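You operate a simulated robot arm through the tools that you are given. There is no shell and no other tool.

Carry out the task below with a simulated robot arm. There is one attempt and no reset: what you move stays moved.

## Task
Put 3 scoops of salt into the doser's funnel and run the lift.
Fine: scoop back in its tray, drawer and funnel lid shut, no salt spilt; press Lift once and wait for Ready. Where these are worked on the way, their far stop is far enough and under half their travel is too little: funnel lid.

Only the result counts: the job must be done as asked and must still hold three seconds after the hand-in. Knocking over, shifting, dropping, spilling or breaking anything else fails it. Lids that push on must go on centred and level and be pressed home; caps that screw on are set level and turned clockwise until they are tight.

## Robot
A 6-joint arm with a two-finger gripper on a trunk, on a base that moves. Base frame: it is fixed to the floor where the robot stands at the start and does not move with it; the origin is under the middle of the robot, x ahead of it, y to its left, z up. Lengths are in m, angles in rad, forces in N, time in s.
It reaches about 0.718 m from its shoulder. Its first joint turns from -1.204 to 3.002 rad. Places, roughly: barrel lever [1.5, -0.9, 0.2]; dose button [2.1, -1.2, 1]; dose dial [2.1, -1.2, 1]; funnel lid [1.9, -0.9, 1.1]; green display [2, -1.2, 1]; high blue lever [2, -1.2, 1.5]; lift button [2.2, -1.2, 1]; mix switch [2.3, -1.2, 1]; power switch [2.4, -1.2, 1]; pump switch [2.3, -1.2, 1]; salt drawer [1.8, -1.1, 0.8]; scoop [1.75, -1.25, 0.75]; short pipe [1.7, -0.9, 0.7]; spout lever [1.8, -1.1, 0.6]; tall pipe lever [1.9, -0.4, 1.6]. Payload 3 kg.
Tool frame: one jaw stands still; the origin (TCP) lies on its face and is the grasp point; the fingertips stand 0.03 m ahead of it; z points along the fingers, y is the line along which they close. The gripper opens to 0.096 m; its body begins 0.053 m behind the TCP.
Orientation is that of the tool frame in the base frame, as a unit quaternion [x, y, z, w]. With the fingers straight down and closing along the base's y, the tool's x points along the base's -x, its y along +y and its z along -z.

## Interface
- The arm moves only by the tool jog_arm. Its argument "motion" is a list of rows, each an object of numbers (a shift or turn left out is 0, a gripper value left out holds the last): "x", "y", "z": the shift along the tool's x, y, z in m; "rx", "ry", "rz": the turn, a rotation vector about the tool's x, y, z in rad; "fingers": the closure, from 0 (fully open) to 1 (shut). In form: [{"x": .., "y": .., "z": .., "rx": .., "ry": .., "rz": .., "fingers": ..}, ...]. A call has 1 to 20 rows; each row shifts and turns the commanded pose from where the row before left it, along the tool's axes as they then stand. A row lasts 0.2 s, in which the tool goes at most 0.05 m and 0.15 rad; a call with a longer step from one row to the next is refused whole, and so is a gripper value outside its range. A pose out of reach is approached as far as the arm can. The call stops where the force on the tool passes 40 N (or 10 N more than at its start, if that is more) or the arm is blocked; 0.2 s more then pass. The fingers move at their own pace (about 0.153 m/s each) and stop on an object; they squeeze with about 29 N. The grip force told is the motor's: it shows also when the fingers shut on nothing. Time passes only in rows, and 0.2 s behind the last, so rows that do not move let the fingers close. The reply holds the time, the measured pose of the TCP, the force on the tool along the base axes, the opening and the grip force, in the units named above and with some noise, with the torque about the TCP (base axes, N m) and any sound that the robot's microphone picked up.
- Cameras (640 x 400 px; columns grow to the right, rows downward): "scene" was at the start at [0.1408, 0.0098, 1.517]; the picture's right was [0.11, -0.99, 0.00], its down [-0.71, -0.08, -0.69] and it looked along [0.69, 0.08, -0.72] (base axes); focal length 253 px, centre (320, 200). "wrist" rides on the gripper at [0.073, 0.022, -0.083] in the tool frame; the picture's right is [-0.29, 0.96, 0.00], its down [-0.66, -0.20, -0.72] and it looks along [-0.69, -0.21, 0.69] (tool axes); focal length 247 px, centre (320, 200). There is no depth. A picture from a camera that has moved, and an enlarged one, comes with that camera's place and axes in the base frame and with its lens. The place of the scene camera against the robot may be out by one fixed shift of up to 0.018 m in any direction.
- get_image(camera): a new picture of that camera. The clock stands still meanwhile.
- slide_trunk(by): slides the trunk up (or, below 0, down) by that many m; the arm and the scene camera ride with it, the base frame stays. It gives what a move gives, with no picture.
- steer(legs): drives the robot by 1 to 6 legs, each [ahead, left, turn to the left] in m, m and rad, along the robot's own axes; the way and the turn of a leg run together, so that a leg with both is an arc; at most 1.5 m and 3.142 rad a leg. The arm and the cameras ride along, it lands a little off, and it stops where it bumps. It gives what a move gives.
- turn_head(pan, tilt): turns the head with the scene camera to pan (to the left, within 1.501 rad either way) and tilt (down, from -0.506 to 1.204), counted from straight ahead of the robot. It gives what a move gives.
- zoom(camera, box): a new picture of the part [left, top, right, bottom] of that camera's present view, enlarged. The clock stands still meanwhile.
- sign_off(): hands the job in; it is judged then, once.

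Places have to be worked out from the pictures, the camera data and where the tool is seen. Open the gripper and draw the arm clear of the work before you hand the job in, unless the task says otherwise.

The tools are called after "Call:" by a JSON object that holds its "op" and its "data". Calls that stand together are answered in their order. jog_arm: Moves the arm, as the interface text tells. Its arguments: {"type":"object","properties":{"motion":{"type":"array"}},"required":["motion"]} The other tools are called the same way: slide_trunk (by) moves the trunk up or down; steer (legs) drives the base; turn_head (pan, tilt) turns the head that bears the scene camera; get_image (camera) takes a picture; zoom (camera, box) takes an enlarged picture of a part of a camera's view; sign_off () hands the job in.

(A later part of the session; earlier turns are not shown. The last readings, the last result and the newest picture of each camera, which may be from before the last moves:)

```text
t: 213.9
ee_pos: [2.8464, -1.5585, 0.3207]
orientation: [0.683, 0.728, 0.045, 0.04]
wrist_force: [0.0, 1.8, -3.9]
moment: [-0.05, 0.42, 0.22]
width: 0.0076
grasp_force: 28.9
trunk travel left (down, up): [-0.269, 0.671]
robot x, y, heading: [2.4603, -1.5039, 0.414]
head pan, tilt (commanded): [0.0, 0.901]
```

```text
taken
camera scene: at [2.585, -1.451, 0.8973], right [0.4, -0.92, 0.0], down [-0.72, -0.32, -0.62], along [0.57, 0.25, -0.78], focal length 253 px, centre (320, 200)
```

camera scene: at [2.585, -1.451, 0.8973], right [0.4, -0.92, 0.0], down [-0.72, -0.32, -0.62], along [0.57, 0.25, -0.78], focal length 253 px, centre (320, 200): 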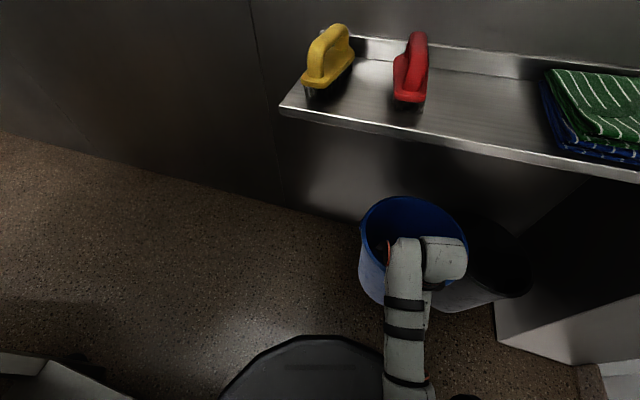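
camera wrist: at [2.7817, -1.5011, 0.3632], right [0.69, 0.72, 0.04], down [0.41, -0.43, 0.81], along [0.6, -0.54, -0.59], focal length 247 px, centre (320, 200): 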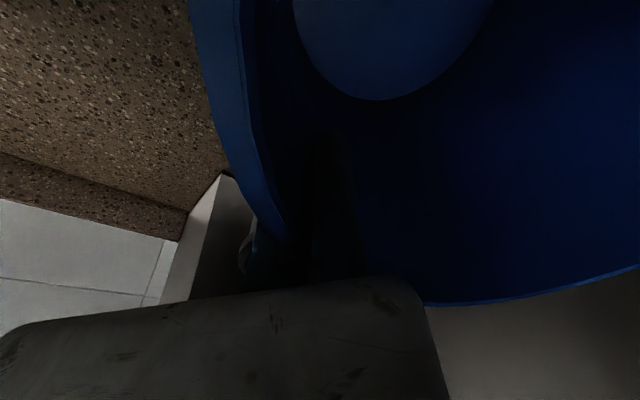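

The blue bucket, still low, now overlaps the black one's place, so it may have pushed it. I immediately raise it clear and check where the black bucket stands.

Call:
{"op": "slide_trunk", "data": {"by": 0.2}}

Call:
{"op": "get_image", "data": {"camera": "scene"}}

Call:
{"op": "zoom", "data": {"camera": "scene", "box": [360, 200, 600, 350]}}

```text
t: 216.1
ee_pos: [2.8464, -1.5588, 0.5215]
orientation: [0.681, 0.73, 0.047, 0.041]
wrist_force: [0.4, 0.2, -3.8]
moment: [-0.14, 0.46, -0.15]
width: 0.0077
grasp_force: 28.9
trunk travel left (down, up): [-0.469, 0.471]
robot x, y, heading: [2.4619, -1.5034, 0.412]
head pan, tilt (commanded): [0.0, 0.901]
```

```text
taken
camera scene: at [2.5853, -1.4512, 1.0972], right [0.4, -0.92, 0.0], down [-0.72, -0.32, -0.62], along [0.57, 0.25, -0.78], focal length 253 px, centre (320, 200)
```

scene: 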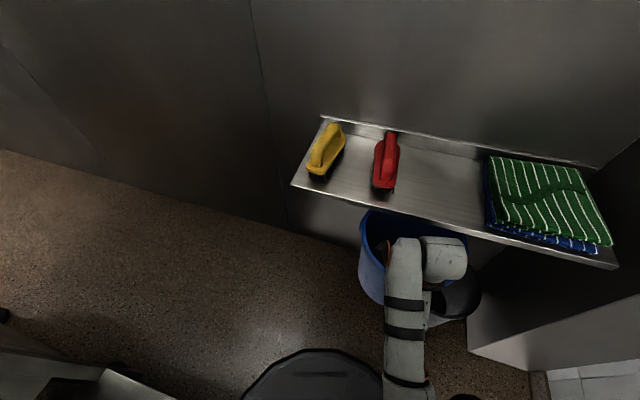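

```text
2.67 times, centred on (480, 275) of scene
camera zoom: at [2.5853, -1.4512, 1.0972], right [0.4, -0.92, 0.0], down [-0.72, -0.32, -0.62], along [0.57, 0.25, -0.78], focal length 675 px, centre (-107, 0)
```

zoom: 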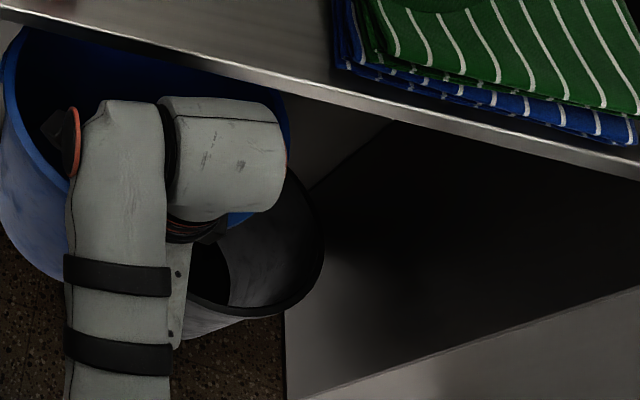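

The black bucket's centre reads (3.05,−1.71) against (3.03,−1.69) before, so it's at most slightly moved; I'll verify later from the same viewpoint. Now I move the blue bucket along y to its home line at this safe height, then lower it.

Call:
{"op": "jog_arm", "data": {"motion": [{"x": 0.0389, "y": -0.0014}, {"x": 0.0389, "y": -0.0014}, {"x": 0.0389, "y": -0.0014}, {"x": 0.0389, "y": -0.0014}]}}

Call:
{"op": "get_image", "data": {"camera": "scene"}}

```text
t: 216.6
ee_pos: [2.8681, -1.5653, 0.5186]
orientation: [0.67, 0.732, 0.001, 0.122]
wrist_force: [-0.1, 0.3, -4.0]
moment: [-0.02, 0.45, 0.09]
width: 0.0076
grasp_force: 29.2
out of reach, approached as far as the arm can: row 2
trunk travel left (down, up): [-0.469, 0.471]
robot x, y, heading: [2.4571, -1.5014, 0.413]
head pan, tilt (commanded): [0.0, 0.901]
stopped in row 2: the arm was blocked; the commanded pose is now the measured one
```

```text
taken
camera scene: at [2.5853, -1.451, 1.0973], right [0.4, -0.92, 0.0], down [-0.72, -0.31, -0.62], along [0.57, 0.25, -0.78], focal length 253 px, centre (320, 200)
```

scene: 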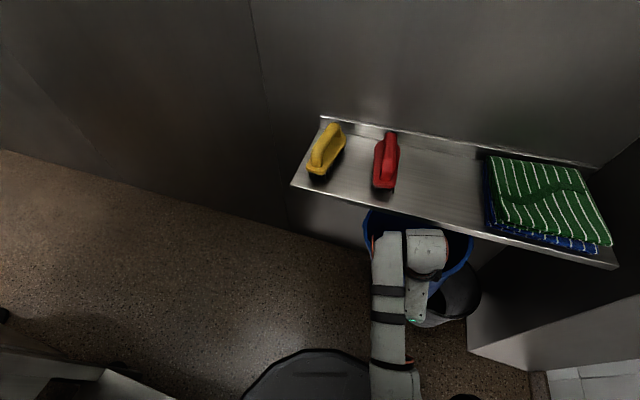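

The folded elbow is at its limit so close to the body. I back the base off 0.12 m to give the arm a more extended posture.

Call:
{"op": "steer", "data": {"legs": [[-0.12, 0.0, 0.0]]}}

Call:
{"op": "jog_arm", "data": {"motion": [{"fingers": 1.0}]}}

```text
t: 217.9
ee_pos: [2.7606, -1.6126, 0.519]
orientation: [0.671, 0.731, 0.001, 0.121]
wrist_force: [-0.8, 0.1, -3.7]
moment: [-0.09, 0.45, -0.09]
width: 0.0076
grasp_force: 29.2
trunk travel left (down, up): [-0.469, 0.471]
robot x, y, heading: [2.3497, -1.5472, 0.411]
head pan, tilt (commanded): [0.0, 0.901]
```

```text
t: 218.3
ee_pos: [2.7607, -1.6134, 0.5173]
orientation: [0.67, 0.732, 0.001, 0.121]
wrist_force: [-0.1, 0.4, -3.4]
moment: [-0.07, 0.51, 0.03]
width: 0.0077
grasp_force: 28.8
trunk travel left (down, up): [-0.469, 0.471]
robot x, y, heading: [2.3513, -1.5509, 0.413]
head pan, tilt (commanded): [0.0, 0.901]
```

I centre the bucket's height between the black bucket and the shelf and move diagonally forward-left to a more extended posture, levelling the bucket on the way.

Call:
{"op": "slide_trunk", "data": {"by": 0.035}}

Call:
{"op": "jog_arm", "data": {"motion": [{"x": 0.0291, "y": 0.0144, "z": -0.003, "rx": 0.0065, "ry": 0.0305}, {"x": 0.0291, "y": 0.0144, "z": -0.003, "rx": 0.0065, "ry": 0.0305}, {"x": 0.0291, "y": 0.0144, "z": -0.002, "rx": 0.0065, "ry": 0.0305}, {"x": 0.0291, "y": 0.0144, "z": 0.0, "rx": 0.0065, "ry": 0.0305}, {"x": 0.0291, "y": 0.0144, "z": 0.0, "rx": 0.0065, "ry": 0.0305}, {"x": 0.0291, "y": 0.0144, "z": 0.0, "rx": 0.0065, "ry": 0.0305}]}}

Call:
{"op": "get_image", "data": {"camera": "scene"}}

```text
t: 219.1
ee_pos: [2.7601, -1.6139, 0.5518]
orientation: [0.67, 0.732, 0.001, 0.121]
wrist_force: [0.0, -0.4, -4.4]
moment: [-0.01, 0.52, 0.07]
width: 0.0074
grasp_force: 28.9
trunk travel left (down, up): [-0.504, 0.436]
robot x, y, heading: [2.3488, -1.5507, 0.413]
head pan, tilt (commanded): [0.0, 0.901]
```

```text
t: 219.9
ee_pos: [2.8132, -1.5865, 0.5532]
orientation: [0.672, 0.726, -0.018, 0.147]
wrist_force: [-0.2, -0.7, -4.9]
moment: [0.0, 0.49, 0.06]
width: 0.0075
grasp_force: 29.1
trunk travel left (down, up): [-0.504, 0.436]
robot x, y, heading: [2.3488, -1.5488, 0.414]
head pan, tilt (commanded): [0.0, 0.901]
stopped in row 4: the arm was blocked; the commanded pose is now the measured one
```

```text
taken
camera scene: at [2.4771, -1.4989, 1.1323], right [0.4, -0.92, 0.0], down [-0.72, -0.31, -0.62], along [0.57, 0.25, -0.78], focal length 253 px, centre (320, 200)
```

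scene: 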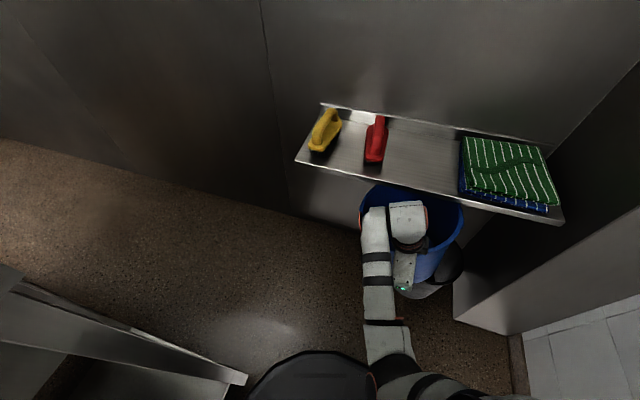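

The arm keeps hitting its limit in this folded posture. I rotate the base to the right, into free space, and extend the hand forward-right there to get back to the regular arm configuration.

Call:
{"op": "steer", "data": {"legs": [[0.0, 0.0, -0.914]]}}

Call:
{"op": "get_image", "data": {"camera": "scene"}}

```text
t: 222.6
ee_pos: [2.6105, -1.9346, 0.5536]
orientation: [0.921, 0.36, -0.079, 0.125]
wrist_force: [-0.3, 4.5, -2.8]
moment: [1.06, 0.18, 0.4]
width: 0.0083
grasp_force: 28.5
trunk travel left (down, up): [-0.504, 0.436]
robot x, y, heading: [2.3485, -1.55, -0.493]
head pan, tilt (commanded): [0.0, 0.901]
```

```text
taken
camera scene: at [2.4724, -1.6081, 1.1323], right [-0.47, -0.88, 0.0], down [-0.69, 0.37, -0.62], along [0.55, -0.29, -0.78], focal length 253 px, centre (320, 200)
```

scene: 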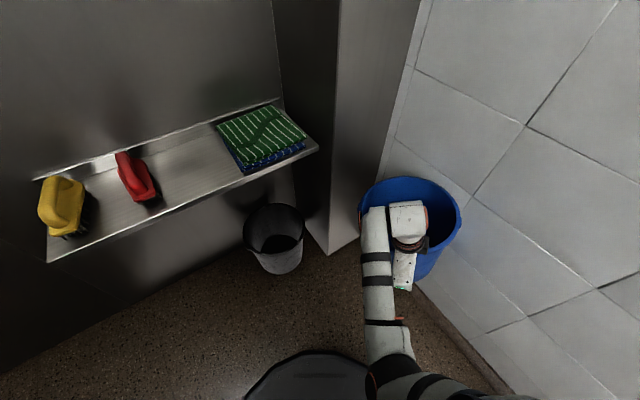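

The bucket touches the tile wall here (4.5 N sideways). I rotate back a little.

Call:
{"op": "steer", "data": {"legs": [[0.0, 0.0, 0.22]]}}

Call:
{"op": "zoom", "data": {"camera": "scene", "box": [220, 140, 500, 315]}}

```text
t: 223.8
ee_pos: [2.6885, -1.8685, 0.5535]
orientation: [0.876, 0.459, -0.065, 0.133]
wrist_force: [-0.4, 0.8, -4.2]
moment: [0.3, 0.38, 0.03]
width: 0.0077
grasp_force: 28.8
trunk travel left (down, up): [-0.504, 0.436]
robot x, y, heading: [2.3491, -1.5485, -0.266]
head pan, tilt (commanded): [0.0, 0.901]
```

```text
2.29 times, centred on (360, 228) of scene
camera zoom: at [2.4829, -1.5827, 1.1323], right [-0.26, -0.96, 0.0], down [-0.76, 0.21, -0.62], along [0.6, -0.16, -0.78], focal length 578 px, centre (229, 137)
```

zoom: 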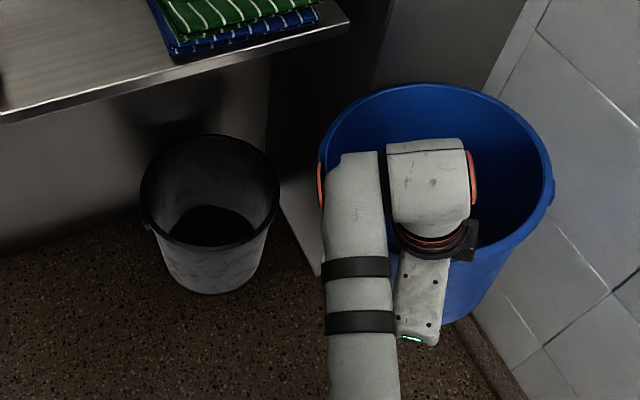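

The black bucket stands essentially where it was. I'll set the blue bucket down temporarily at about (2.70,−1.40), from where a straight translation can bring it home later with a good arm posture. First I back west and turn left.

Call:
{"op": "steer", "data": {"legs": [[-0.186, -0.073, 0.0], [0.0, 0.0, 1.02]]}}

Call:
{"op": "get_image", "data": {"camera": "scene"}}

```text
t: 228.0
ee_pos: [2.5999, -1.4516, 0.553]
orientation: [0.541, 0.828, 0.009, 0.148]
wrist_force: [0.2, -0.5, -4.7]
moment: [-0.18, 0.44, 0.07]
width: 0.0075
grasp_force: 29.2
trunk travel left (down, up): [-0.504, 0.436]
robot x, y, heading: [2.153, -1.5697, 0.749]
head pan, tilt (commanded): [0.0, 0.901]
```

```text
taken
camera scene: at [2.2536, -1.4848, 1.1323], right [0.68, -0.73, 0.0], down [-0.57, -0.53, -0.62], along [0.45, 0.42, -0.78], focal length 253 px, centre (320, 200)
```

scene: 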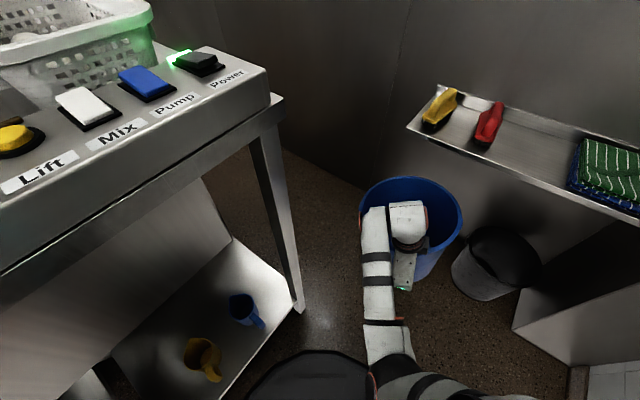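

Here I have free space ahead and see the Lift button clearly. I try again to extend the hand a little forward-right and level the bucket.

Call:
{"op": "jog_arm", "data": {"motion": [{"x": -0.0131, "y": 0.0202, "z": 0.0069, "rx": 0.013, "ry": 0.062}, {"x": -0.0131, "y": 0.0202, "z": 0.0069, "rx": 0.013, "ry": 0.062}, {"x": -0.0131, "y": 0.0202, "z": 0.0069, "rx": 0.013, "ry": 0.062}, {"x": -0.0131, "y": 0.0202, "z": 0.0069, "rx": 0.013, "ry": 0.062}]}}

Call:
{"op": "get_image", "data": {"camera": "scene"}}

```text
t: 229.0
ee_pos: [2.6988, -1.4689, 0.5459]
orientation: [0.54, 0.839, 0.054, 0.03]
wrist_force: [-0.2, 0.6, -5.1]
moment: [-0.34, 0.42, -0.05]
width: 0.0077
grasp_force: 28.6
trunk travel left (down, up): [-0.504, 0.436]
robot x, y, heading: [2.1506, -1.5703, 0.748]
head pan, tilt (commanded): [0.0, 0.901]
```

```text
taken
camera scene: at [2.2543, -1.4849, 1.1322], right [0.68, -0.73, 0.0], down [-0.58, -0.53, -0.62], along [0.45, 0.42, -0.78], focal length 253 px, centre (320, 200)
```

scene: 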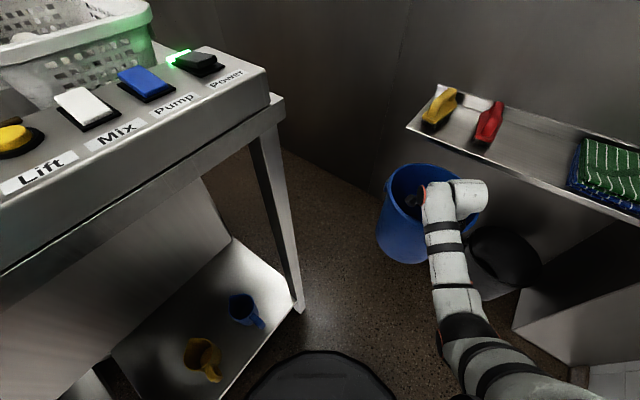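

The arm is back in its regular configuration and the bucket hangs level at (2.80,−1.42). I lower it to about 5 cm above the floor and drive the base so that it goes straight back to its home spot.

Call:
{"op": "slide_trunk", "data": {"by": -0.28}}

Call:
{"op": "steer", "data": {"legs": [[0.162, -0.117, 0.0]]}}

Call:
{"op": "get_image", "data": {"camera": "scene"}}

Call:
{"op": "get_image", "data": {"camera": "wrist"}}

```text
t: 231.8
ee_pos: [2.6992, -1.4701, 0.2659]
orientation: [0.54, 0.839, 0.053, 0.03]
wrist_force: [0.4, -0.7, -3.8]
moment: [-0.34, 0.39, -0.09]
width: 0.0075
grasp_force: 29.0
trunk travel left (down, up): [-0.224, 0.716]
robot x, y, heading: [2.1492, -1.5683, 0.746]
head pan, tilt (commanded): [0.0, 0.901]
```

```text
t: 233.4
ee_pos: [2.8979, -1.4442, 0.2651]
orientation: [0.54, 0.84, 0.053, 0.03]
wrist_force: [-0.2, 0.6, -3.4]
moment: [-0.2, 0.35, 0.12]
width: 0.0077
grasp_force: 28.6
trunk travel left (down, up): [-0.224, 0.716]
robot x, y, heading: [2.3468, -1.5475, 0.747]
head pan, tilt (commanded): [0.0, 0.901]
```

```text
taken
camera scene: at [2.4532, -1.4613, 0.8522], right [0.68, -0.73, 0.0], down [-0.57, -0.53, -0.62], along [0.45, 0.42, -0.78], focal length 253 px, centre (320, 200)
```

scene: 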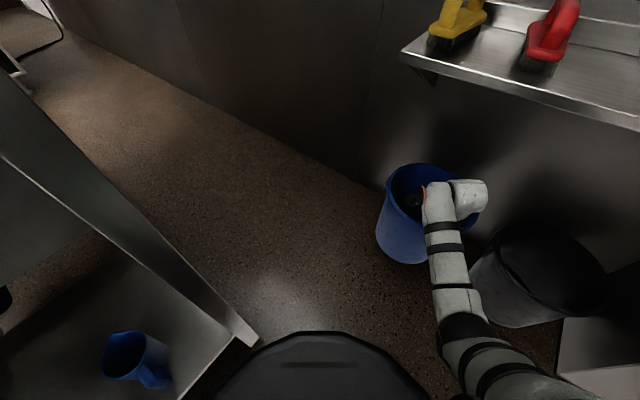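

```text
taken
camera wrist: at [2.8795, -1.3746, 0.3516], right [0.99, 0.13, 0.12], down [0.01, -0.73, 0.69], along [0.17, -0.68, -0.72], focal length 247 px, centre (320, 200)
```

wrist: 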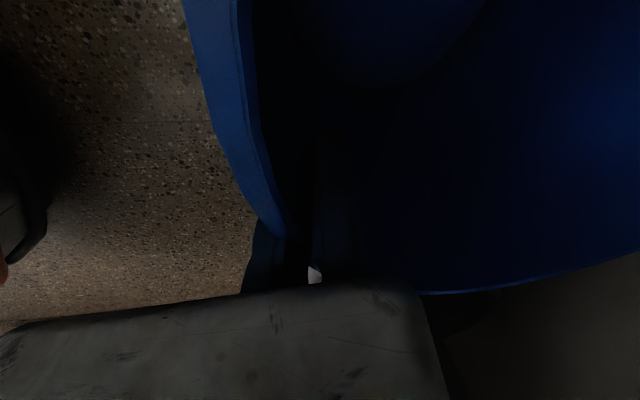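

The grip point is at (2.898,−1.444), exactly where it should be for the bucket's old place. I lower it to the floor.

Call:
{"op": "slide_trunk", "data": {"by": -0.044}}

Call:
{"op": "slide_trunk", "data": {"by": -0.007}}

```text
t: 234.3
ee_pos: [2.8981, -1.4451, 0.2229]
orientation: [0.539, 0.84, 0.053, 0.029]
wrist_force: [-0.2, 1.5, -4.5]
moment: [-0.28, 0.35, 0.14]
width: 0.0076
grasp_force: 29.7
trunk travel left (down, up): [-0.18, 0.76]
robot x, y, heading: [2.3483, -1.5503, 0.753]
head pan, tilt (commanded): [0.0, 0.901]
```

```text
t: 234.8
ee_pos: [2.8986, -1.4464, 0.2163]
orientation: [0.539, 0.84, 0.054, 0.032]
wrist_force: [-2.9, -0.1, 3.3]
moment: [-0.42, 0.04, 0.14]
width: 0.0073
grasp_force: 29.1
trunk travel left (down, up): [-0.173, 0.767]
robot x, y, heading: [2.3459, -1.5441, 0.749]
head pan, tilt (commanded): [0.0, 0.901]
```

The bucket now rests on the floor. I open the gripper slightly and rise along the finger direction.

Call:
{"op": "jog_arm", "data": {"motion": [{"fingers": 0.6}, {"fingers": 0.6}, {"fingers": 0.6}, {"z": -0.02}, {"z": -0.03}, {"z": -0.03}]}}

Call:
{"op": "get_image", "data": {"camera": "scene"}}

Call:
{"op": "get_image", "data": {"camera": "wrist"}}

```text
t: 236.2
ee_pos: [2.8893, -1.4499, 0.295]
orientation: [0.539, 0.84, 0.053, 0.03]
wrist_force: [0.2, -0.1, 0.2]
moment: [0.0, 0.01, 0.01]
width: 0.0383
grasp_force: 0.1
trunk travel left (down, up): [-0.173, 0.767]
robot x, y, heading: [2.3446, -1.5466, 0.753]
head pan, tilt (commanded): [0.0, 0.901]
```

```text
taken
camera scene: at [2.4526, -1.4615, 0.8013], right [0.68, -0.73, 0.0], down [-0.57, -0.53, -0.62], along [0.45, 0.42, -0.78], focal length 253 px, centre (320, 200)
```

scene: 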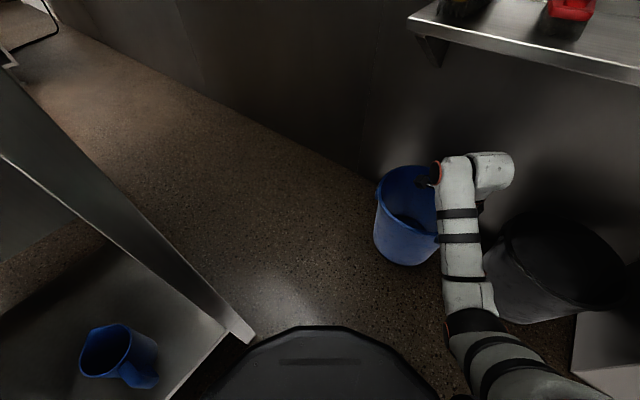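

```text
taken
camera wrist: at [2.871, -1.3791, 0.38], right [0.99, 0.13, 0.12], down [0.01, -0.72, 0.69], along [0.17, -0.68, -0.72], focal length 247 px, centre (320, 200)
```

wrist: 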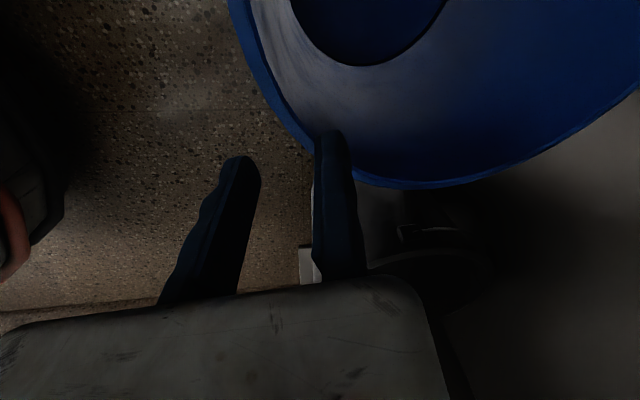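

The bucket stands upright, but measured from above its centre is at about (2.975,−1.367), some 4 cm off, since it had swung in the grip. I align the fingers with the wall at this point (turn 0.37 rad) to re-grip it and shift it by (+0.027,−0.030).

Call:
{"op": "jog_arm", "data": {"motion": [{"ry": 0.0149, "rz": -0.1214}, {"ry": 0.0149, "rz": -0.1214}, {"ry": 0.0149, "rz": -0.1214}]}}

Call:
{"op": "get_image", "data": {"camera": "wrist"}}

```text
t: 237.1
ee_pos: [2.8886, -1.4503, 0.2954]
orientation: [0.376, 0.925, 0.06, 0.021]
wrist_force: [-1.0, 0.5, 0.9]
moment: [0.01, -0.01, 0.03]
width: 0.0384
grasp_force: 0.1
trunk travel left (down, up): [-0.173, 0.767]
robot x, y, heading: [2.3481, -1.5475, 0.743]
head pan, tilt (commanded): [0.0, 0.901]
```

```text
taken
camera wrist: at [2.8462, -1.3908, 0.3806], right [0.87, 0.47, 0.12], down [0.27, -0.67, 0.69], along [0.41, -0.57, -0.72], focal length 247 px, centre (320, 200)
```

wrist: 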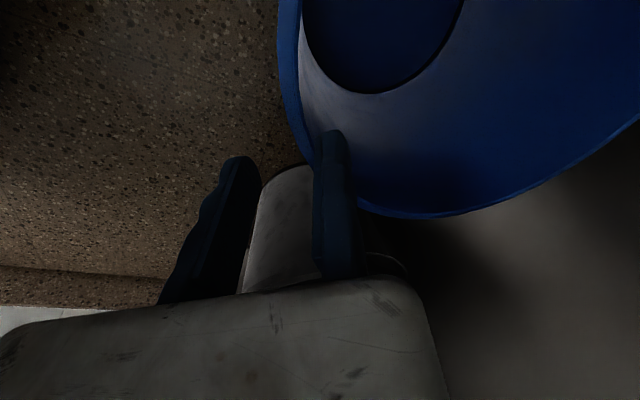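

The second fit agrees: centre (2.972,−1.367). I lower the fingers over the wall, grip, lift about 1 cm, shift the bucket by (+0.026,−0.034) and set it down.

Call:
{"op": "jog_arm", "data": {"motion": [{"z": 0.03}, {"z": 0.03}, {"z": 0.02}, {"fingers": 1.0}, {"fingers": 1.0}, {"fingers": 1.0}]}}

Call:
{"op": "jog_arm", "data": {"motion": [{"z": -0.014}, {"x": -0.0106, "y": -0.0015}, {"x": -0.0106, "y": -0.0015}, {"x": -0.0106, "y": -0.0015}, {"x": -0.0106, "y": -0.0016}]}}

```text
t: 238.4
ee_pos: [2.8982, -1.4405, 0.2155]
orientation: [0.377, 0.924, 0.057, 0.021]
wrist_force: [-0.9, -0.3, -0.2]
moment: [-0.28, 0.29, 0.0]
width: 0.0112
grasp_force: 28.9
trunk travel left (down, up): [-0.173, 0.767]
robot x, y, heading: [2.3491, -1.5477, 0.752]
head pan, tilt (commanded): [0.0, 0.901]
```

```text
t: 239.7
ee_pos: [2.9208, -1.4774, 0.2281]
orientation: [0.378, 0.924, 0.058, 0.021]
wrist_force: [0.7, -0.9, -4.2]
moment: [-0.36, 0.3, -0.02]
width: 0.0112
grasp_force: 29.0
trunk travel left (down, up): [-0.173, 0.767]
robot x, y, heading: [2.3507, -1.5523, 0.754]
head pan, tilt (commanded): [0.0, 0.901]
```

Held and shifted. I set it down, release, rise, and measure again.

Call:
{"op": "jog_arm", "data": {"motion": [{"z": 0.012}, {"fingers": 0.6}, {"fingers": 0.6}, {"fingers": 0.6}, {"z": -0.02}, {"z": -0.03}, {"z": -0.03}]}}

Call:
{"op": "get_image", "data": {"camera": "wrist"}}

```text
t: 241.2
ee_pos: [2.9139, -1.4829, 0.2959]
orientation: [0.377, 0.924, 0.059, 0.022]
wrist_force: [-0.5, -0.2, -0.6]
moment: [0.03, 0.0, 0.0]
width: 0.0382
grasp_force: 0.1
trunk travel left (down, up): [-0.173, 0.767]
robot x, y, heading: [2.3481, -1.5488, 0.756]
head pan, tilt (commanded): [0.0, 0.901]
```

```text
taken
camera wrist: at [2.8705, -1.4249, 0.3807], right [0.87, 0.47, 0.12], down [0.27, -0.67, 0.69], along [0.4, -0.57, -0.72], focal length 247 px, centre (320, 200)
```

wrist: 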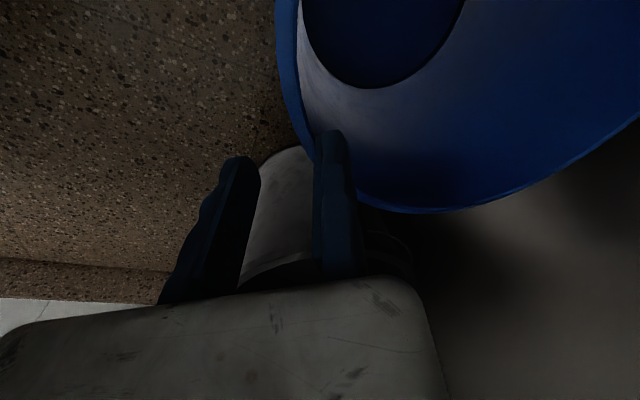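

The bucket is back within about 6 mm of its original place, upright. I rise a bit more, back the base away, and then raise the trunk.

Call:
{"op": "jog_arm", "data": {"motion": [{"z": -0.03}, {"z": -0.02}]}}

Call:
{"op": "steer", "data": {"legs": [[-0.2, 0.0, 0.0]]}}

Call:
{"op": "slide_trunk", "data": {"by": 0.4}}

Call:
{"op": "get_image", "data": {"camera": "scene"}}

```text
t: 241.8
ee_pos: [2.9164, -1.4961, 0.3357]
orientation: [0.377, 0.924, 0.062, 0.021]
wrist_force: [0.2, 0.6, -0.2]
moment: [0.02, -0.03, 0.02]
width: 0.0383
grasp_force: 0.2
out of reach, approached as far as the arm can: row 2
trunk travel left (down, up): [-0.173, 0.767]
robot x, y, heading: [2.3524, -1.5486, 0.755]
head pan, tilt (commanded): [0.0, 0.901]
```

```text
t: 243.4
ee_pos: [2.7689, -1.6337, 0.3347]
orientation: [0.378, 0.923, 0.061, 0.022]
wrist_force: [0.4, -0.6, -0.7]
moment: [-0.02, 0.0, 0.0]
width: 0.0386
grasp_force: 0.1
trunk travel left (down, up): [-0.173, 0.767]
robot x, y, heading: [2.2025, -1.6811, 0.749]
head pan, tilt (commanded): [0.0, 0.901]
```

```text
t: 247.3
ee_pos: [2.7689, -1.634, 0.735]
orientation: [0.377, 0.924, 0.062, 0.022]
wrist_force: [0.4, -1.0, 0.1]
moment: [0.0, 0.02, -0.01]
width: 0.0384
grasp_force: 0.1
trunk travel left (down, up): [-0.573, 0.367]
robot x, y, heading: [2.2008, -1.6851, 0.745]
head pan, tilt (commanded): [0.0, 0.901]
```

```text
taken
camera scene: at [2.3063, -1.5979, 1.2013], right [0.68, -0.73, 0.0], down [-0.58, -0.53, -0.62], along [0.46, 0.42, -0.78], focal length 253 px, centre (320, 200)
```

scene: 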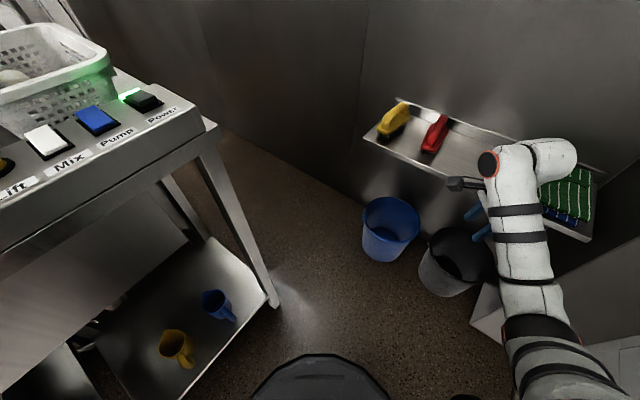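

Both buckets stand as before (blue ≈ (2.99,−1.40), black ≈ (3.01,−1.69)). Now I turn to the actual task: I look left at the drawer, funnel and panel from this side.

Call:
{"op": "slide_trunk", "data": {"by": 0.36}}

Call:
{"op": "turn_head", "data": {"pan": 1.5, "tilt": 0.55}}

Call:
{"op": "get_image", "data": {"camera": "scene"}}

Call:
{"op": "zoom", "data": {"camera": "scene", "box": [150, 120, 390, 270]}}

```text
t: 250.8
ee_pos: [2.7699, -1.633, 1.0941]
orientation: [0.378, 0.923, 0.063, 0.022]
wrist_force: [-0.4, -1.3, -0.5]
moment: [-0.01, 0.02, 0.01]
width: 0.0387
grasp_force: 0.0
trunk travel left (down, up): [-0.933, 0.007]
robot x, y, heading: [2.2018, -1.6827, 0.748]
head pan, tilt (commanded): [0.0, 0.901]
```

```text
t: 252.4
ee_pos: [2.7695, -1.634, 1.0952]
orientation: [0.378, 0.924, 0.062, 0.022]
wrist_force: [-0.7, -0.8, -0.1]
moment: [0.0, -0.01, 0.01]
width: 0.0383
grasp_force: 0.1
trunk travel left (down, up): [-0.933, 0.007]
robot x, y, heading: [2.2011, -1.6838, 0.744]
head pan, tilt (commanded): [1.499, 0.55]
```

```text
taken
camera scene: at [2.1948, -1.5791, 1.5906], right [0.78, 0.62, 0.0], down [0.33, -0.41, -0.85], along [-0.53, 0.67, -0.52], focal length 253 px, centre (320, 200)
```

scene: 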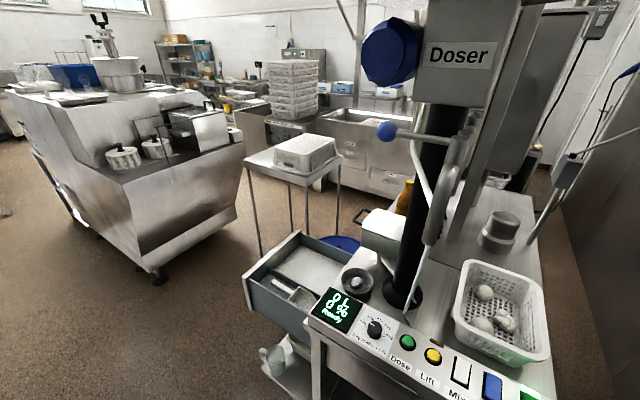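

```text
2.67 times, centred on (270, 195) of scene
camera zoom: at [2.1948, -1.5791, 1.5906], right [0.78, 0.62, 0.0], down [0.33, -0.41, -0.85], along [-0.53, 0.67, -0.52], focal length 675 px, centre (453, 213)
```

zoom: 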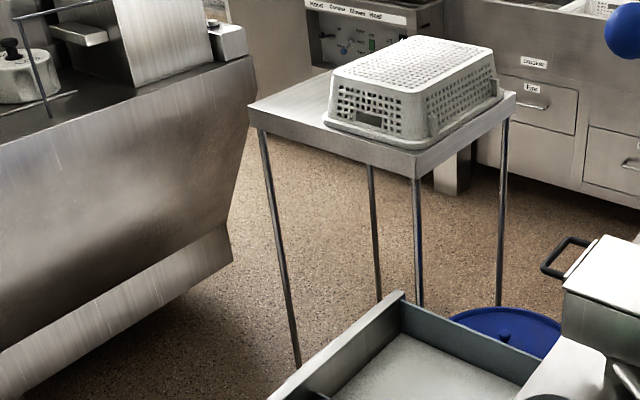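

An excellent view: drawer with salt and scoop, funnel with its lid (handle toward −x side), display and buttons. I zoom in on the details.

Call:
{"op": "zoom", "data": {"camera": "scene", "box": [230, 200, 390, 300]}}

Call:
{"op": "zoom", "data": {"camera": "scene", "box": [240, 270, 480, 400]}}

Call:
{"op": "zoom", "data": {"camera": "scene", "box": [340, 180, 500, 280]}}

```text
4.00 times, centred on (310, 250) of scene
camera zoom: at [2.1948, -1.5791, 1.5906], right [0.78, 0.62, 0.0], down [0.33, -0.41, -0.85], along [-0.53, 0.67, -0.52], focal length 1012 px, centre (360, 0)
```

zoom: 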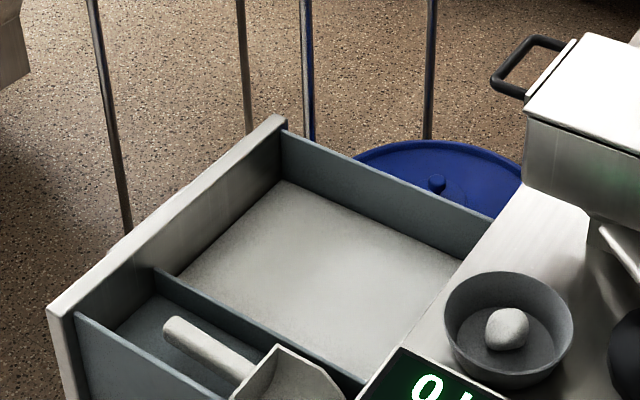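

```text
2.67 times, centred on (360, 335) of scene
camera zoom: at [2.1948, -1.5791, 1.5906], right [0.78, 0.62, 0.0], down [0.33, -0.41, -0.85], along [-0.53, 0.67, -0.52], focal length 675 px, centre (213, -160)
```

zoom: 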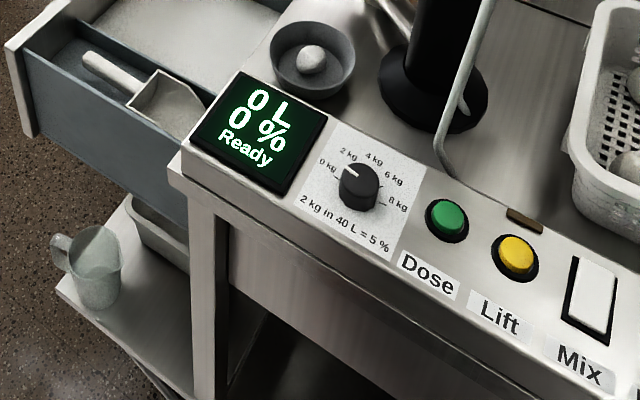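

```text
4.00 times, centred on (420, 230) of scene
camera zoom: at [2.1948, -1.5791, 1.5906], right [0.78, 0.62, 0.0], down [0.33, -0.41, -0.85], along [-0.53, 0.67, -0.52], focal length 1012 px, centre (-80, 80)
```

zoom: 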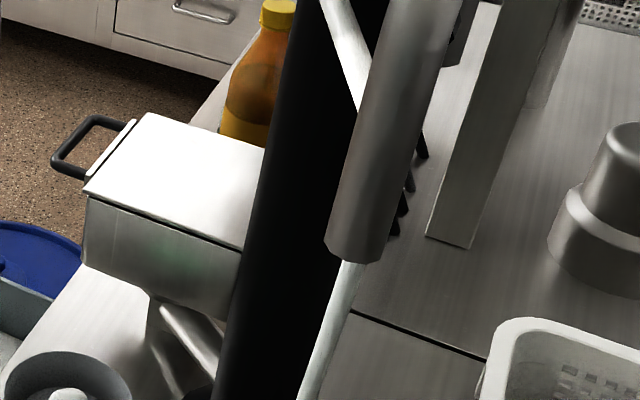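

Everything is in reach from the right side. The display reads "0 L, 0 %, Ready". I drive west a bit with the arm trailing, then turn left so that I face the drawer and funnel from the south.

Call:
{"op": "steer", "data": {"legs": [[-0.462, 0.384, 0.0]]}}

Call:
{"op": "steer", "data": {"legs": [[0.0, 0.0, 1.3]]}}

Call:
{"op": "turn_head", "data": {"pan": 0.0, "tilt": 0.7}}

Call:
{"op": "get_image", "data": {"camera": "scene"}}

Call:
{"op": "get_image", "data": {"camera": "wrist"}}

```text
t: 255.8
ee_pos: [2.1727, -1.6684, 1.0953]
orientation: [0.378, 0.924, 0.062, 0.021]
wrist_force: [-0.2, -1.0, -0.9]
moment: [0.02, 0.02, 0.0]
width: 0.0385
grasp_force: 0.0
trunk travel left (down, up): [-0.933, 0.007]
robot x, y, heading: [1.607, -1.7208, 0.747]
head pan, tilt (commanded): [1.499, 0.55]
```

```text
t: 259.4
ee_pos: [1.7071, -1.1596, 1.0958]
orientation: [-0.259, 0.964, 0.062, -0.02]
wrist_force: [-0.2, -0.3, 0.0]
moment: [0.02, 0.02, -0.01]
width: 0.0384
grasp_force: 0.1
trunk travel left (down, up): [-0.933, 0.007]
robot x, y, heading: [1.6046, -1.7185, 2.051]
head pan, tilt (commanded): [1.499, 0.55]
```

```text
t: 261.0
ee_pos: [1.7066, -1.1599, 1.0947]
orientation: [-0.26, 0.963, 0.062, -0.021]
wrist_force: [-0.1, -0.3, 1.2]
moment: [0.02, 0.01, 0.0]
width: 0.0385
grasp_force: 0.0
trunk travel left (down, up): [-0.933, 0.007]
robot x, y, heading: [1.6058, -1.72, 2.049]
head pan, tilt (commanded): [0.0, 0.7]
```

```text
taken
camera scene: at [1.5544, -1.5986, 1.5775], right [0.89, 0.46, 0.0], down [0.3, -0.57, -0.76], along [-0.35, 0.68, -0.64], focal length 253 px, centre (320, 200)
```

scene: 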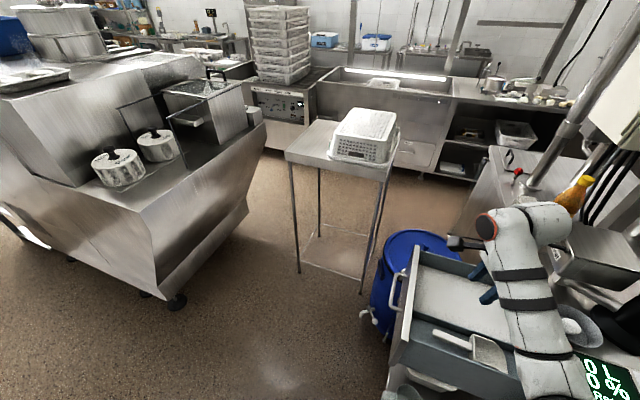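

```text
taken
camera wrist: at [1.6382, -1.1872, 1.1804], right [-0.22, 0.97, 0.12], down [0.72, 0.08, 0.69], along [0.65, 0.24, -0.72], focal length 247 px, centre (320, 200)
```

wrist: 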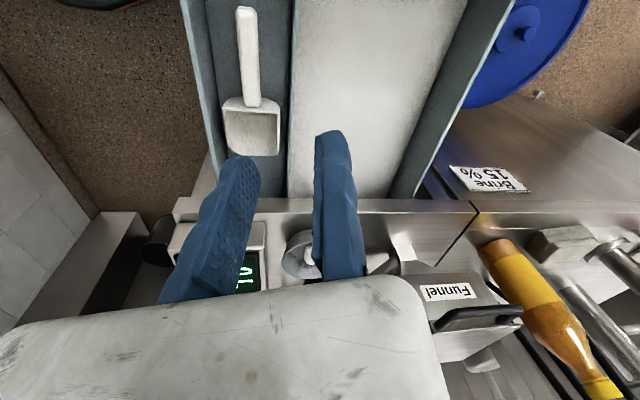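

The wrist camera now looks straight into the drawer: scoop with its white handle toward −x, the bowl toward +x, salt in the wide compartment. I place the base at (1.78,−1.68), heading 2.3, where scoop, salt, funnel and drawer front are all comfortable.

Call:
{"op": "steer", "data": {"legs": [[0.0, 0.0, 0.251]]}}

Call:
{"op": "steer", "data": {"legs": [[-0.086, -0.156, 0.0]]}}

Call:
{"op": "get_image", "data": {"camera": "wrist"}}

Call:
{"op": "turn_head", "data": {"pan": -0.4, "tilt": 0.7}}

Call:
{"op": "get_image", "data": {"camera": "scene"}}

```text
t: 262.2
ee_pos: [1.5653, -1.1526, 1.095]
orientation: [-0.377, 0.924, 0.059, -0.028]
wrist_force: [0.2, -0.9, 0.2]
moment: [-0.04, 0.0, 0.01]
width: 0.0382
grasp_force: 0.2
trunk travel left (down, up): [-0.933, 0.007]
robot x, y, heading: [1.6034, -1.719, 2.303]
head pan, tilt (commanded): [0.0, 0.7]
```

```text
t: 263.8
ee_pos: [1.7394, -1.1113, 1.0952]
orientation: [-0.377, 0.924, 0.058, -0.026]
wrist_force: [1.0, 1.0, -0.2]
moment: [-0.02, -0.03, -0.01]
width: 0.0387
grasp_force: 0.0
trunk travel left (down, up): [-0.933, 0.007]
robot x, y, heading: [1.7772, -1.6784, 2.303]
head pan, tilt (commanded): [0.0, 0.7]
```

```text
taken
camera wrist: at [1.6801, -1.1545, 1.1805], right [-0.45, 0.88, 0.12], down [0.68, 0.25, 0.69], along [0.58, 0.39, -0.72], focal length 247 px, centre (320, 200)
```

wrist: 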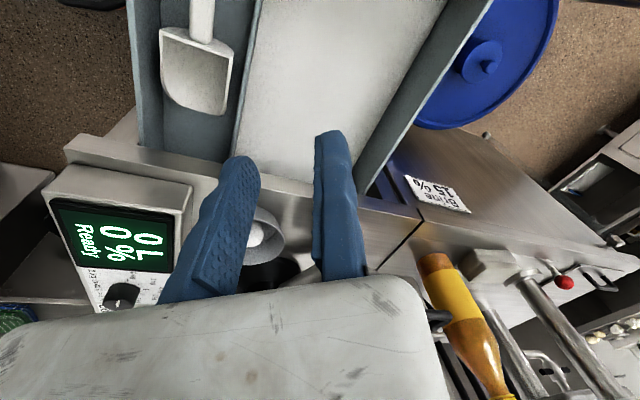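

```text
t: 264.6
ee_pos: [1.7421, -1.1096, 1.0941]
orientation: [-0.377, 0.924, 0.059, -0.028]
wrist_force: [-0.5, -0.2, -0.2]
moment: [-0.02, 0.0, -0.01]
width: 0.0384
grasp_force: 0.1
trunk travel left (down, up): [-0.933, 0.007]
robot x, y, heading: [1.7804, -1.677, 2.299]
head pan, tilt (commanded): [-0.4, 0.7]
```

```text
taken
camera scene: at [1.7313, -1.5589, 1.5775], right [0.95, 0.32, 0.0], down [0.21, -0.61, -0.76], along [-0.25, 0.72, -0.64], focal length 253 px, centre (320, 200)
```

scene: 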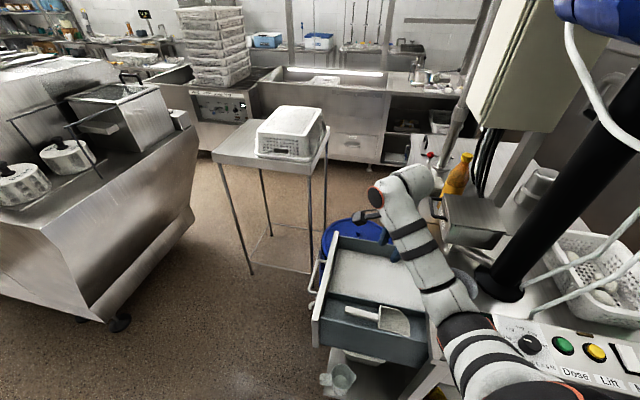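

Using two wrist views I get the scoop's handle/bowl junction at (1.769,−1.205,0.862), the handle running along about +x (7°). I level the tool, turn it so it closes across the handle, and move above the handle.

Call:
{"op": "jog_arm", "data": {"motion": [{"rx": 0.128}, {"rz": 0.13}, {"rz": 0.13}, {"rz": 0.13}, {"rz": 0.13}, {"rz": 0.13}, {"x": 0.0113, "y": -0.0322}, {"x": 0.0113, "y": -0.0322}, {"x": 0.0113, "y": -0.0322}]}}

Call:
{"op": "get_image", "data": {"camera": "wrist"}}

Call:
{"op": "get_image", "data": {"camera": "scene"}}

```text
t: 266.6
ee_pos: [1.7403, -1.1719, 1.0232]
orientation: [-0.062, 0.998, 0.001, -0.005]
wrist_force: [0.1, -0.4, 0.9]
moment: [-0.01, 0.01, -0.03]
width: 0.0384
grasp_force: 0.1
out of reach, approached as far as the arm can: row 1, 7, 8, 9
trunk travel left (down, up): [-0.933, 0.007]
robot x, y, heading: [1.7811, -1.6774, 2.303]
head pan, tilt (commanded): [-0.4, 0.7]
```

```text
taken
camera wrist: at [1.6656, -1.1587, 1.1068], right [0.17, 0.98, 0.0], down [0.69, -0.12, 0.72], along [0.71, -0.13, -0.7], focal length 247 px, centre (320, 200)
```

wrist: 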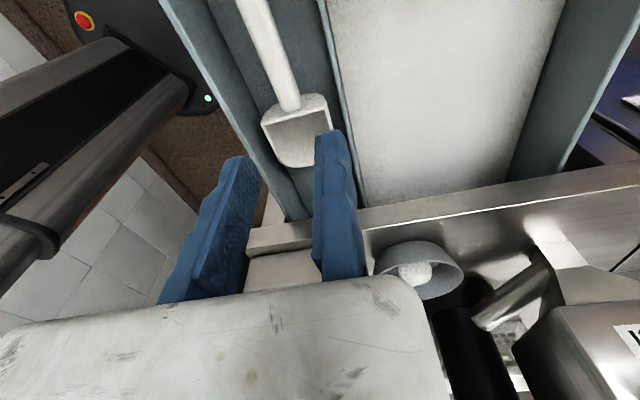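

```text
taken
camera scene: at [1.7313, -1.5602, 1.5776], right [0.95, 0.32, 0.0], down [0.21, -0.61, -0.77], along [-0.25, 0.72, -0.64], focal length 253 px, centre (320, 200)
```

scene: 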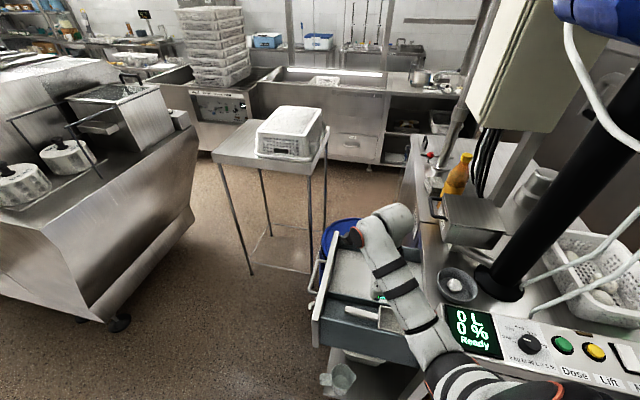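

The handle is ~27 mm wide, centred at y≈−1.211 for x=1.725, with about 3 cm free on each side. I set the opening to 34 mm and descend to just above it.

Call:
{"op": "jog_arm", "data": {"motion": [{"x": 0.005, "y": -0.0052, "z": 0.025, "fingers": 0.646}, {"x": 0.005, "y": -0.0052, "z": 0.025}, {"x": 0.005, "y": -0.0052, "z": 0.025}, {"x": 0.005, "y": -0.005, "z": 0.025}]}}

Call:
{"op": "get_image", "data": {"camera": "wrist"}}

Call:
{"op": "zoom", "data": {"camera": "wrist", "box": [200, 0, 400, 125]}}

```text
t: 267.6
ee_pos: [1.7218, -1.192, 0.922]
orientation: [-0.062, 0.998, -0.002, -0.003]
wrist_force: [-0.5, -0.8, 0.0]
moment: [0.0, 0.01, 0.04]
width: 0.0343
grasp_force: 0.1
trunk travel left (down, up): [-0.933, 0.007]
robot x, y, heading: [1.7802, -1.6793, 2.299]
head pan, tilt (commanded): [-0.4, 0.7]
```

```text
taken
camera wrist: at [1.6469, -1.1802, 1.0048], right [0.17, 0.98, 0.0], down [0.68, -0.12, 0.72], along [0.71, -0.13, -0.69], focal length 247 px, centre (320, 200)
```

wrist: 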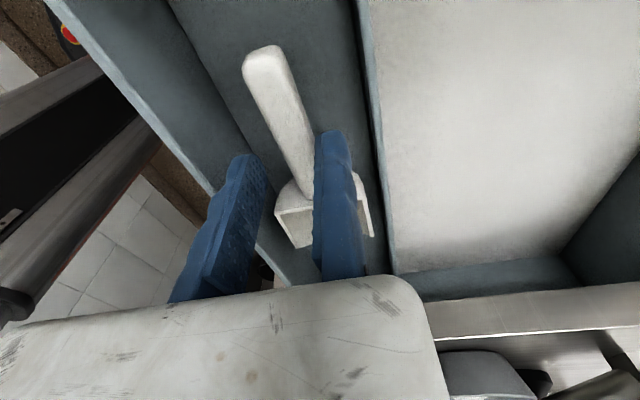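

```text
3.20 times, centred on (300, 62) of wrist
camera zoom: at [1.6469, -1.1802, 1.0048], right [0.17, 0.98, 0.0], down [0.68, -0.12, 0.72], along [0.71, -0.13, -0.69], focal length 790 px, centre (384, 640)
```

zoom: 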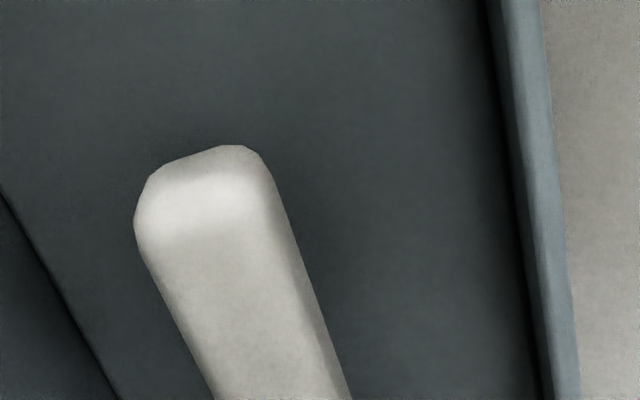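

The handle seems to sit a bit further south than my centreline, close to the drawer's right wall. I zoom to see the clearances around both fingers.

Call:
{"op": "zoom", "data": {"camera": "wrist", "box": [140, 80, 380, 230]}}

Call:
{"op": "jog_arm", "data": {"motion": [{"z": -0.025}, {"z": -0.025}]}}

Call:
{"op": "zoom", "data": {"camera": "wrist", "box": [140, 0, 380, 150]}}

```text
2.67 times, centred on (260, 155) of wrist
camera zoom: at [1.6469, -1.1802, 1.0048], right [0.17, 0.98, 0.0], down [0.68, -0.12, 0.72], along [0.71, -0.13, -0.69], focal length 659 px, centre (480, 320)
```

zoom: 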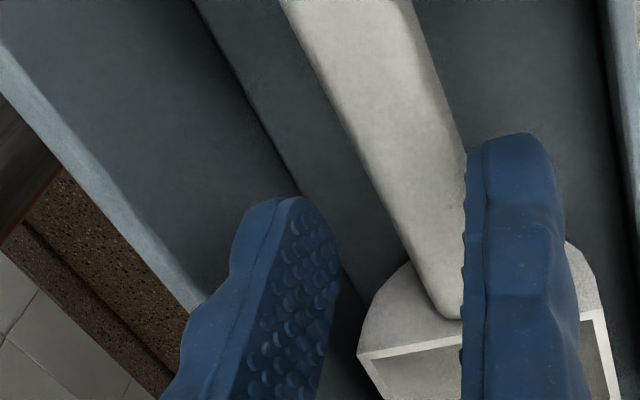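

```text
t: 268.2
ee_pos: [1.7228, -1.193, 0.9735]
orientation: [-0.063, 0.998, -0.001, -0.004]
wrist_force: [-0.4, 0.7, 0.4]
moment: [-0.01, 0.04, -0.02]
width: 0.0339
grasp_force: 0.1
trunk travel left (down, up): [-0.933, 0.007]
robot x, y, heading: [1.7826, -1.6763, 2.301]
head pan, tilt (commanded): [-0.4, 0.7]
```

```text
2.67 times, centred on (260, 75) of wrist
camera zoom: at [1.6479, -1.18, 1.0563], right [0.17, 0.99, 0.0], down [0.69, -0.12, 0.72], along [0.71, -0.13, -0.69], focal length 659 px, centre (480, 533)
```

zoom: 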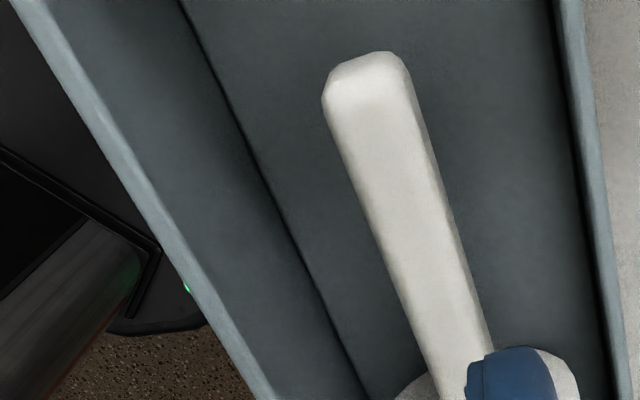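

Now the numbers are consistent: tray floor z≈0.85, handle top z≈0.872, handle between y −1.222 and −1.200 at x≈1.72, compartment walls at y −1.2515 and −1.160. The fingers straddle it well; I go down to TCP z≈0.886 and close.

Call:
{"op": "jog_arm", "data": {"motion": [{"z": 0.03}, {"z": 0.03}, {"z": 0.0275}]}}

Call:
{"op": "jog_arm", "data": {"motion": [{"fingers": 1.0}, {"fingers": 1.0}, {"fingers": 1.0}]}}

Call:
{"op": "get_image", "data": {"camera": "wrist"}}

```text
t: 269.0
ee_pos: [1.7208, -1.1915, 0.883]
orientation: [-0.063, 0.998, -0.001, -0.003]
wrist_force: [-0.4, -0.9, 0.2]
moment: [0.03, 0.03, 0.02]
width: 0.0341
grasp_force: 0.1
trunk travel left (down, up): [-0.933, 0.007]
robot x, y, heading: [1.7814, -1.6762, 2.297]
head pan, tilt (commanded): [-0.4, 0.7]
```

```text
t: 269.8
ee_pos: [1.7202, -1.1929, 0.8837]
orientation: [-0.062, 0.998, -0.001, -0.005]
wrist_force: [0.1, -0.1, -0.9]
moment: [0.02, 0.06, -0.02]
width: 0.0192
grasp_force: 29.2
trunk travel left (down, up): [-0.933, 0.007]
robot x, y, heading: [1.7791, -1.6792, 2.296]
head pan, tilt (commanded): [-0.4, 0.7]
```

```text
taken
camera wrist: at [1.6453, -1.1801, 0.9669], right [0.17, 0.99, 0.0], down [0.69, -0.12, 0.72], along [0.71, -0.13, -0.7], focal length 247 px, centre (320, 200)
```

wrist: 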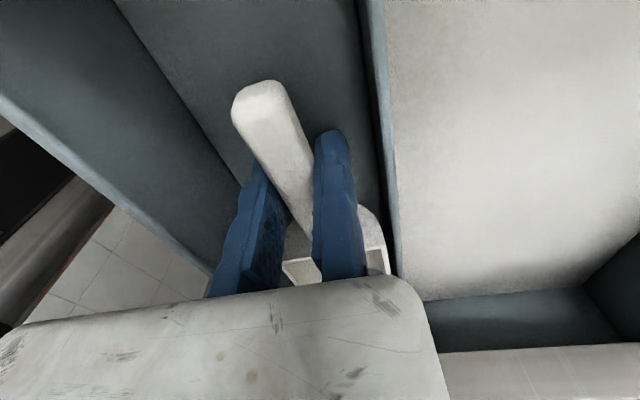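

The handle is firmly held (19 mm). But the funnel lid must be opened first, so I let go again, rise, and turn the fingers to point north for the lid.

Call:
{"op": "jog_arm", "data": {"motion": [{"fingers": 0.646}, {"fingers": 0.646}, {"z": -0.03}, {"z": -0.04}, {"z": -0.04}, {"z": -0.04}]}}

Call:
{"op": "jog_arm", "data": {"motion": [{"rx": -0.15, "fingers": 1.0}, {"rx": -0.15}, {"rx": -0.15}, {"rx": -0.15}, {"rx": -0.15}, {"rx": -0.15}, {"rx": -0.15}, {"rx": -0.15}, {"rx": -0.15}, {"rx": -0.15}, {"rx": -0.07}]}}

Call:
{"op": "get_image", "data": {"camera": "wrist"}}

Call:
{"op": "get_image", "data": {"camera": "scene"}}

```text
t: 271.2
ee_pos: [1.7277, -1.1868, 1.0137]
orientation: [-0.063, 0.998, -0.001, -0.004]
wrist_force: [0.8, -0.6, -1.1]
moment: [-0.05, 0.04, -0.01]
width: 0.034
grasp_force: 0.0
out of reach, approached as far as the arm can: row 6
trunk travel left (down, up): [-0.933, 0.007]
robot x, y, heading: [1.7806, -1.6742, 2.302]
head pan, tilt (commanded): [-0.4, 0.7]
```

```text
t: 273.6
ee_pos: [1.7018, -1.1671, 1.1406]
orientation: [-0.043, 0.71, 0.702, -0.045]
wrist_force: [0.4, -0.5, -0.5]
moment: [0.0, 0.0, 0.01]
width: 0.0
grasp_force: 29.3
out of reach, approached as far as the arm can: row 9, 10, 11
trunk travel left (down, up): [-0.933, 0.007]
robot x, y, heading: [1.7801, -1.6774, 2.3]
head pan, tilt (commanded): [-0.4, 0.7]
```

```text
taken
camera wrist: at [1.6386, -1.2587, 1.1627], right [0.29, 0.05, 0.95], down [0.74, -0.64, -0.2], along [0.6, 0.77, -0.22], focal length 247 px, centre (320, 200)
```

wrist: 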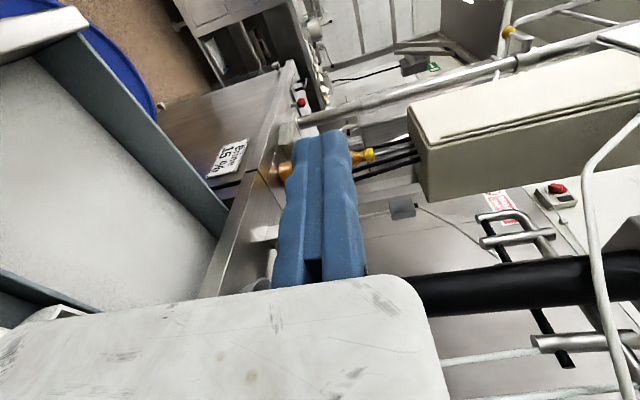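

```text
taken
camera scene: at [1.7317, -1.5586, 1.5775], right [0.95, 0.32, 0.0], down [0.21, -0.61, -0.76], along [-0.25, 0.72, -0.64], focal length 253 px, centre (320, 200)
```

scene: 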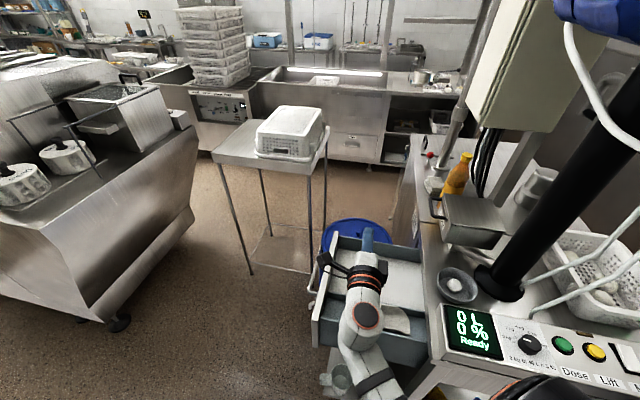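

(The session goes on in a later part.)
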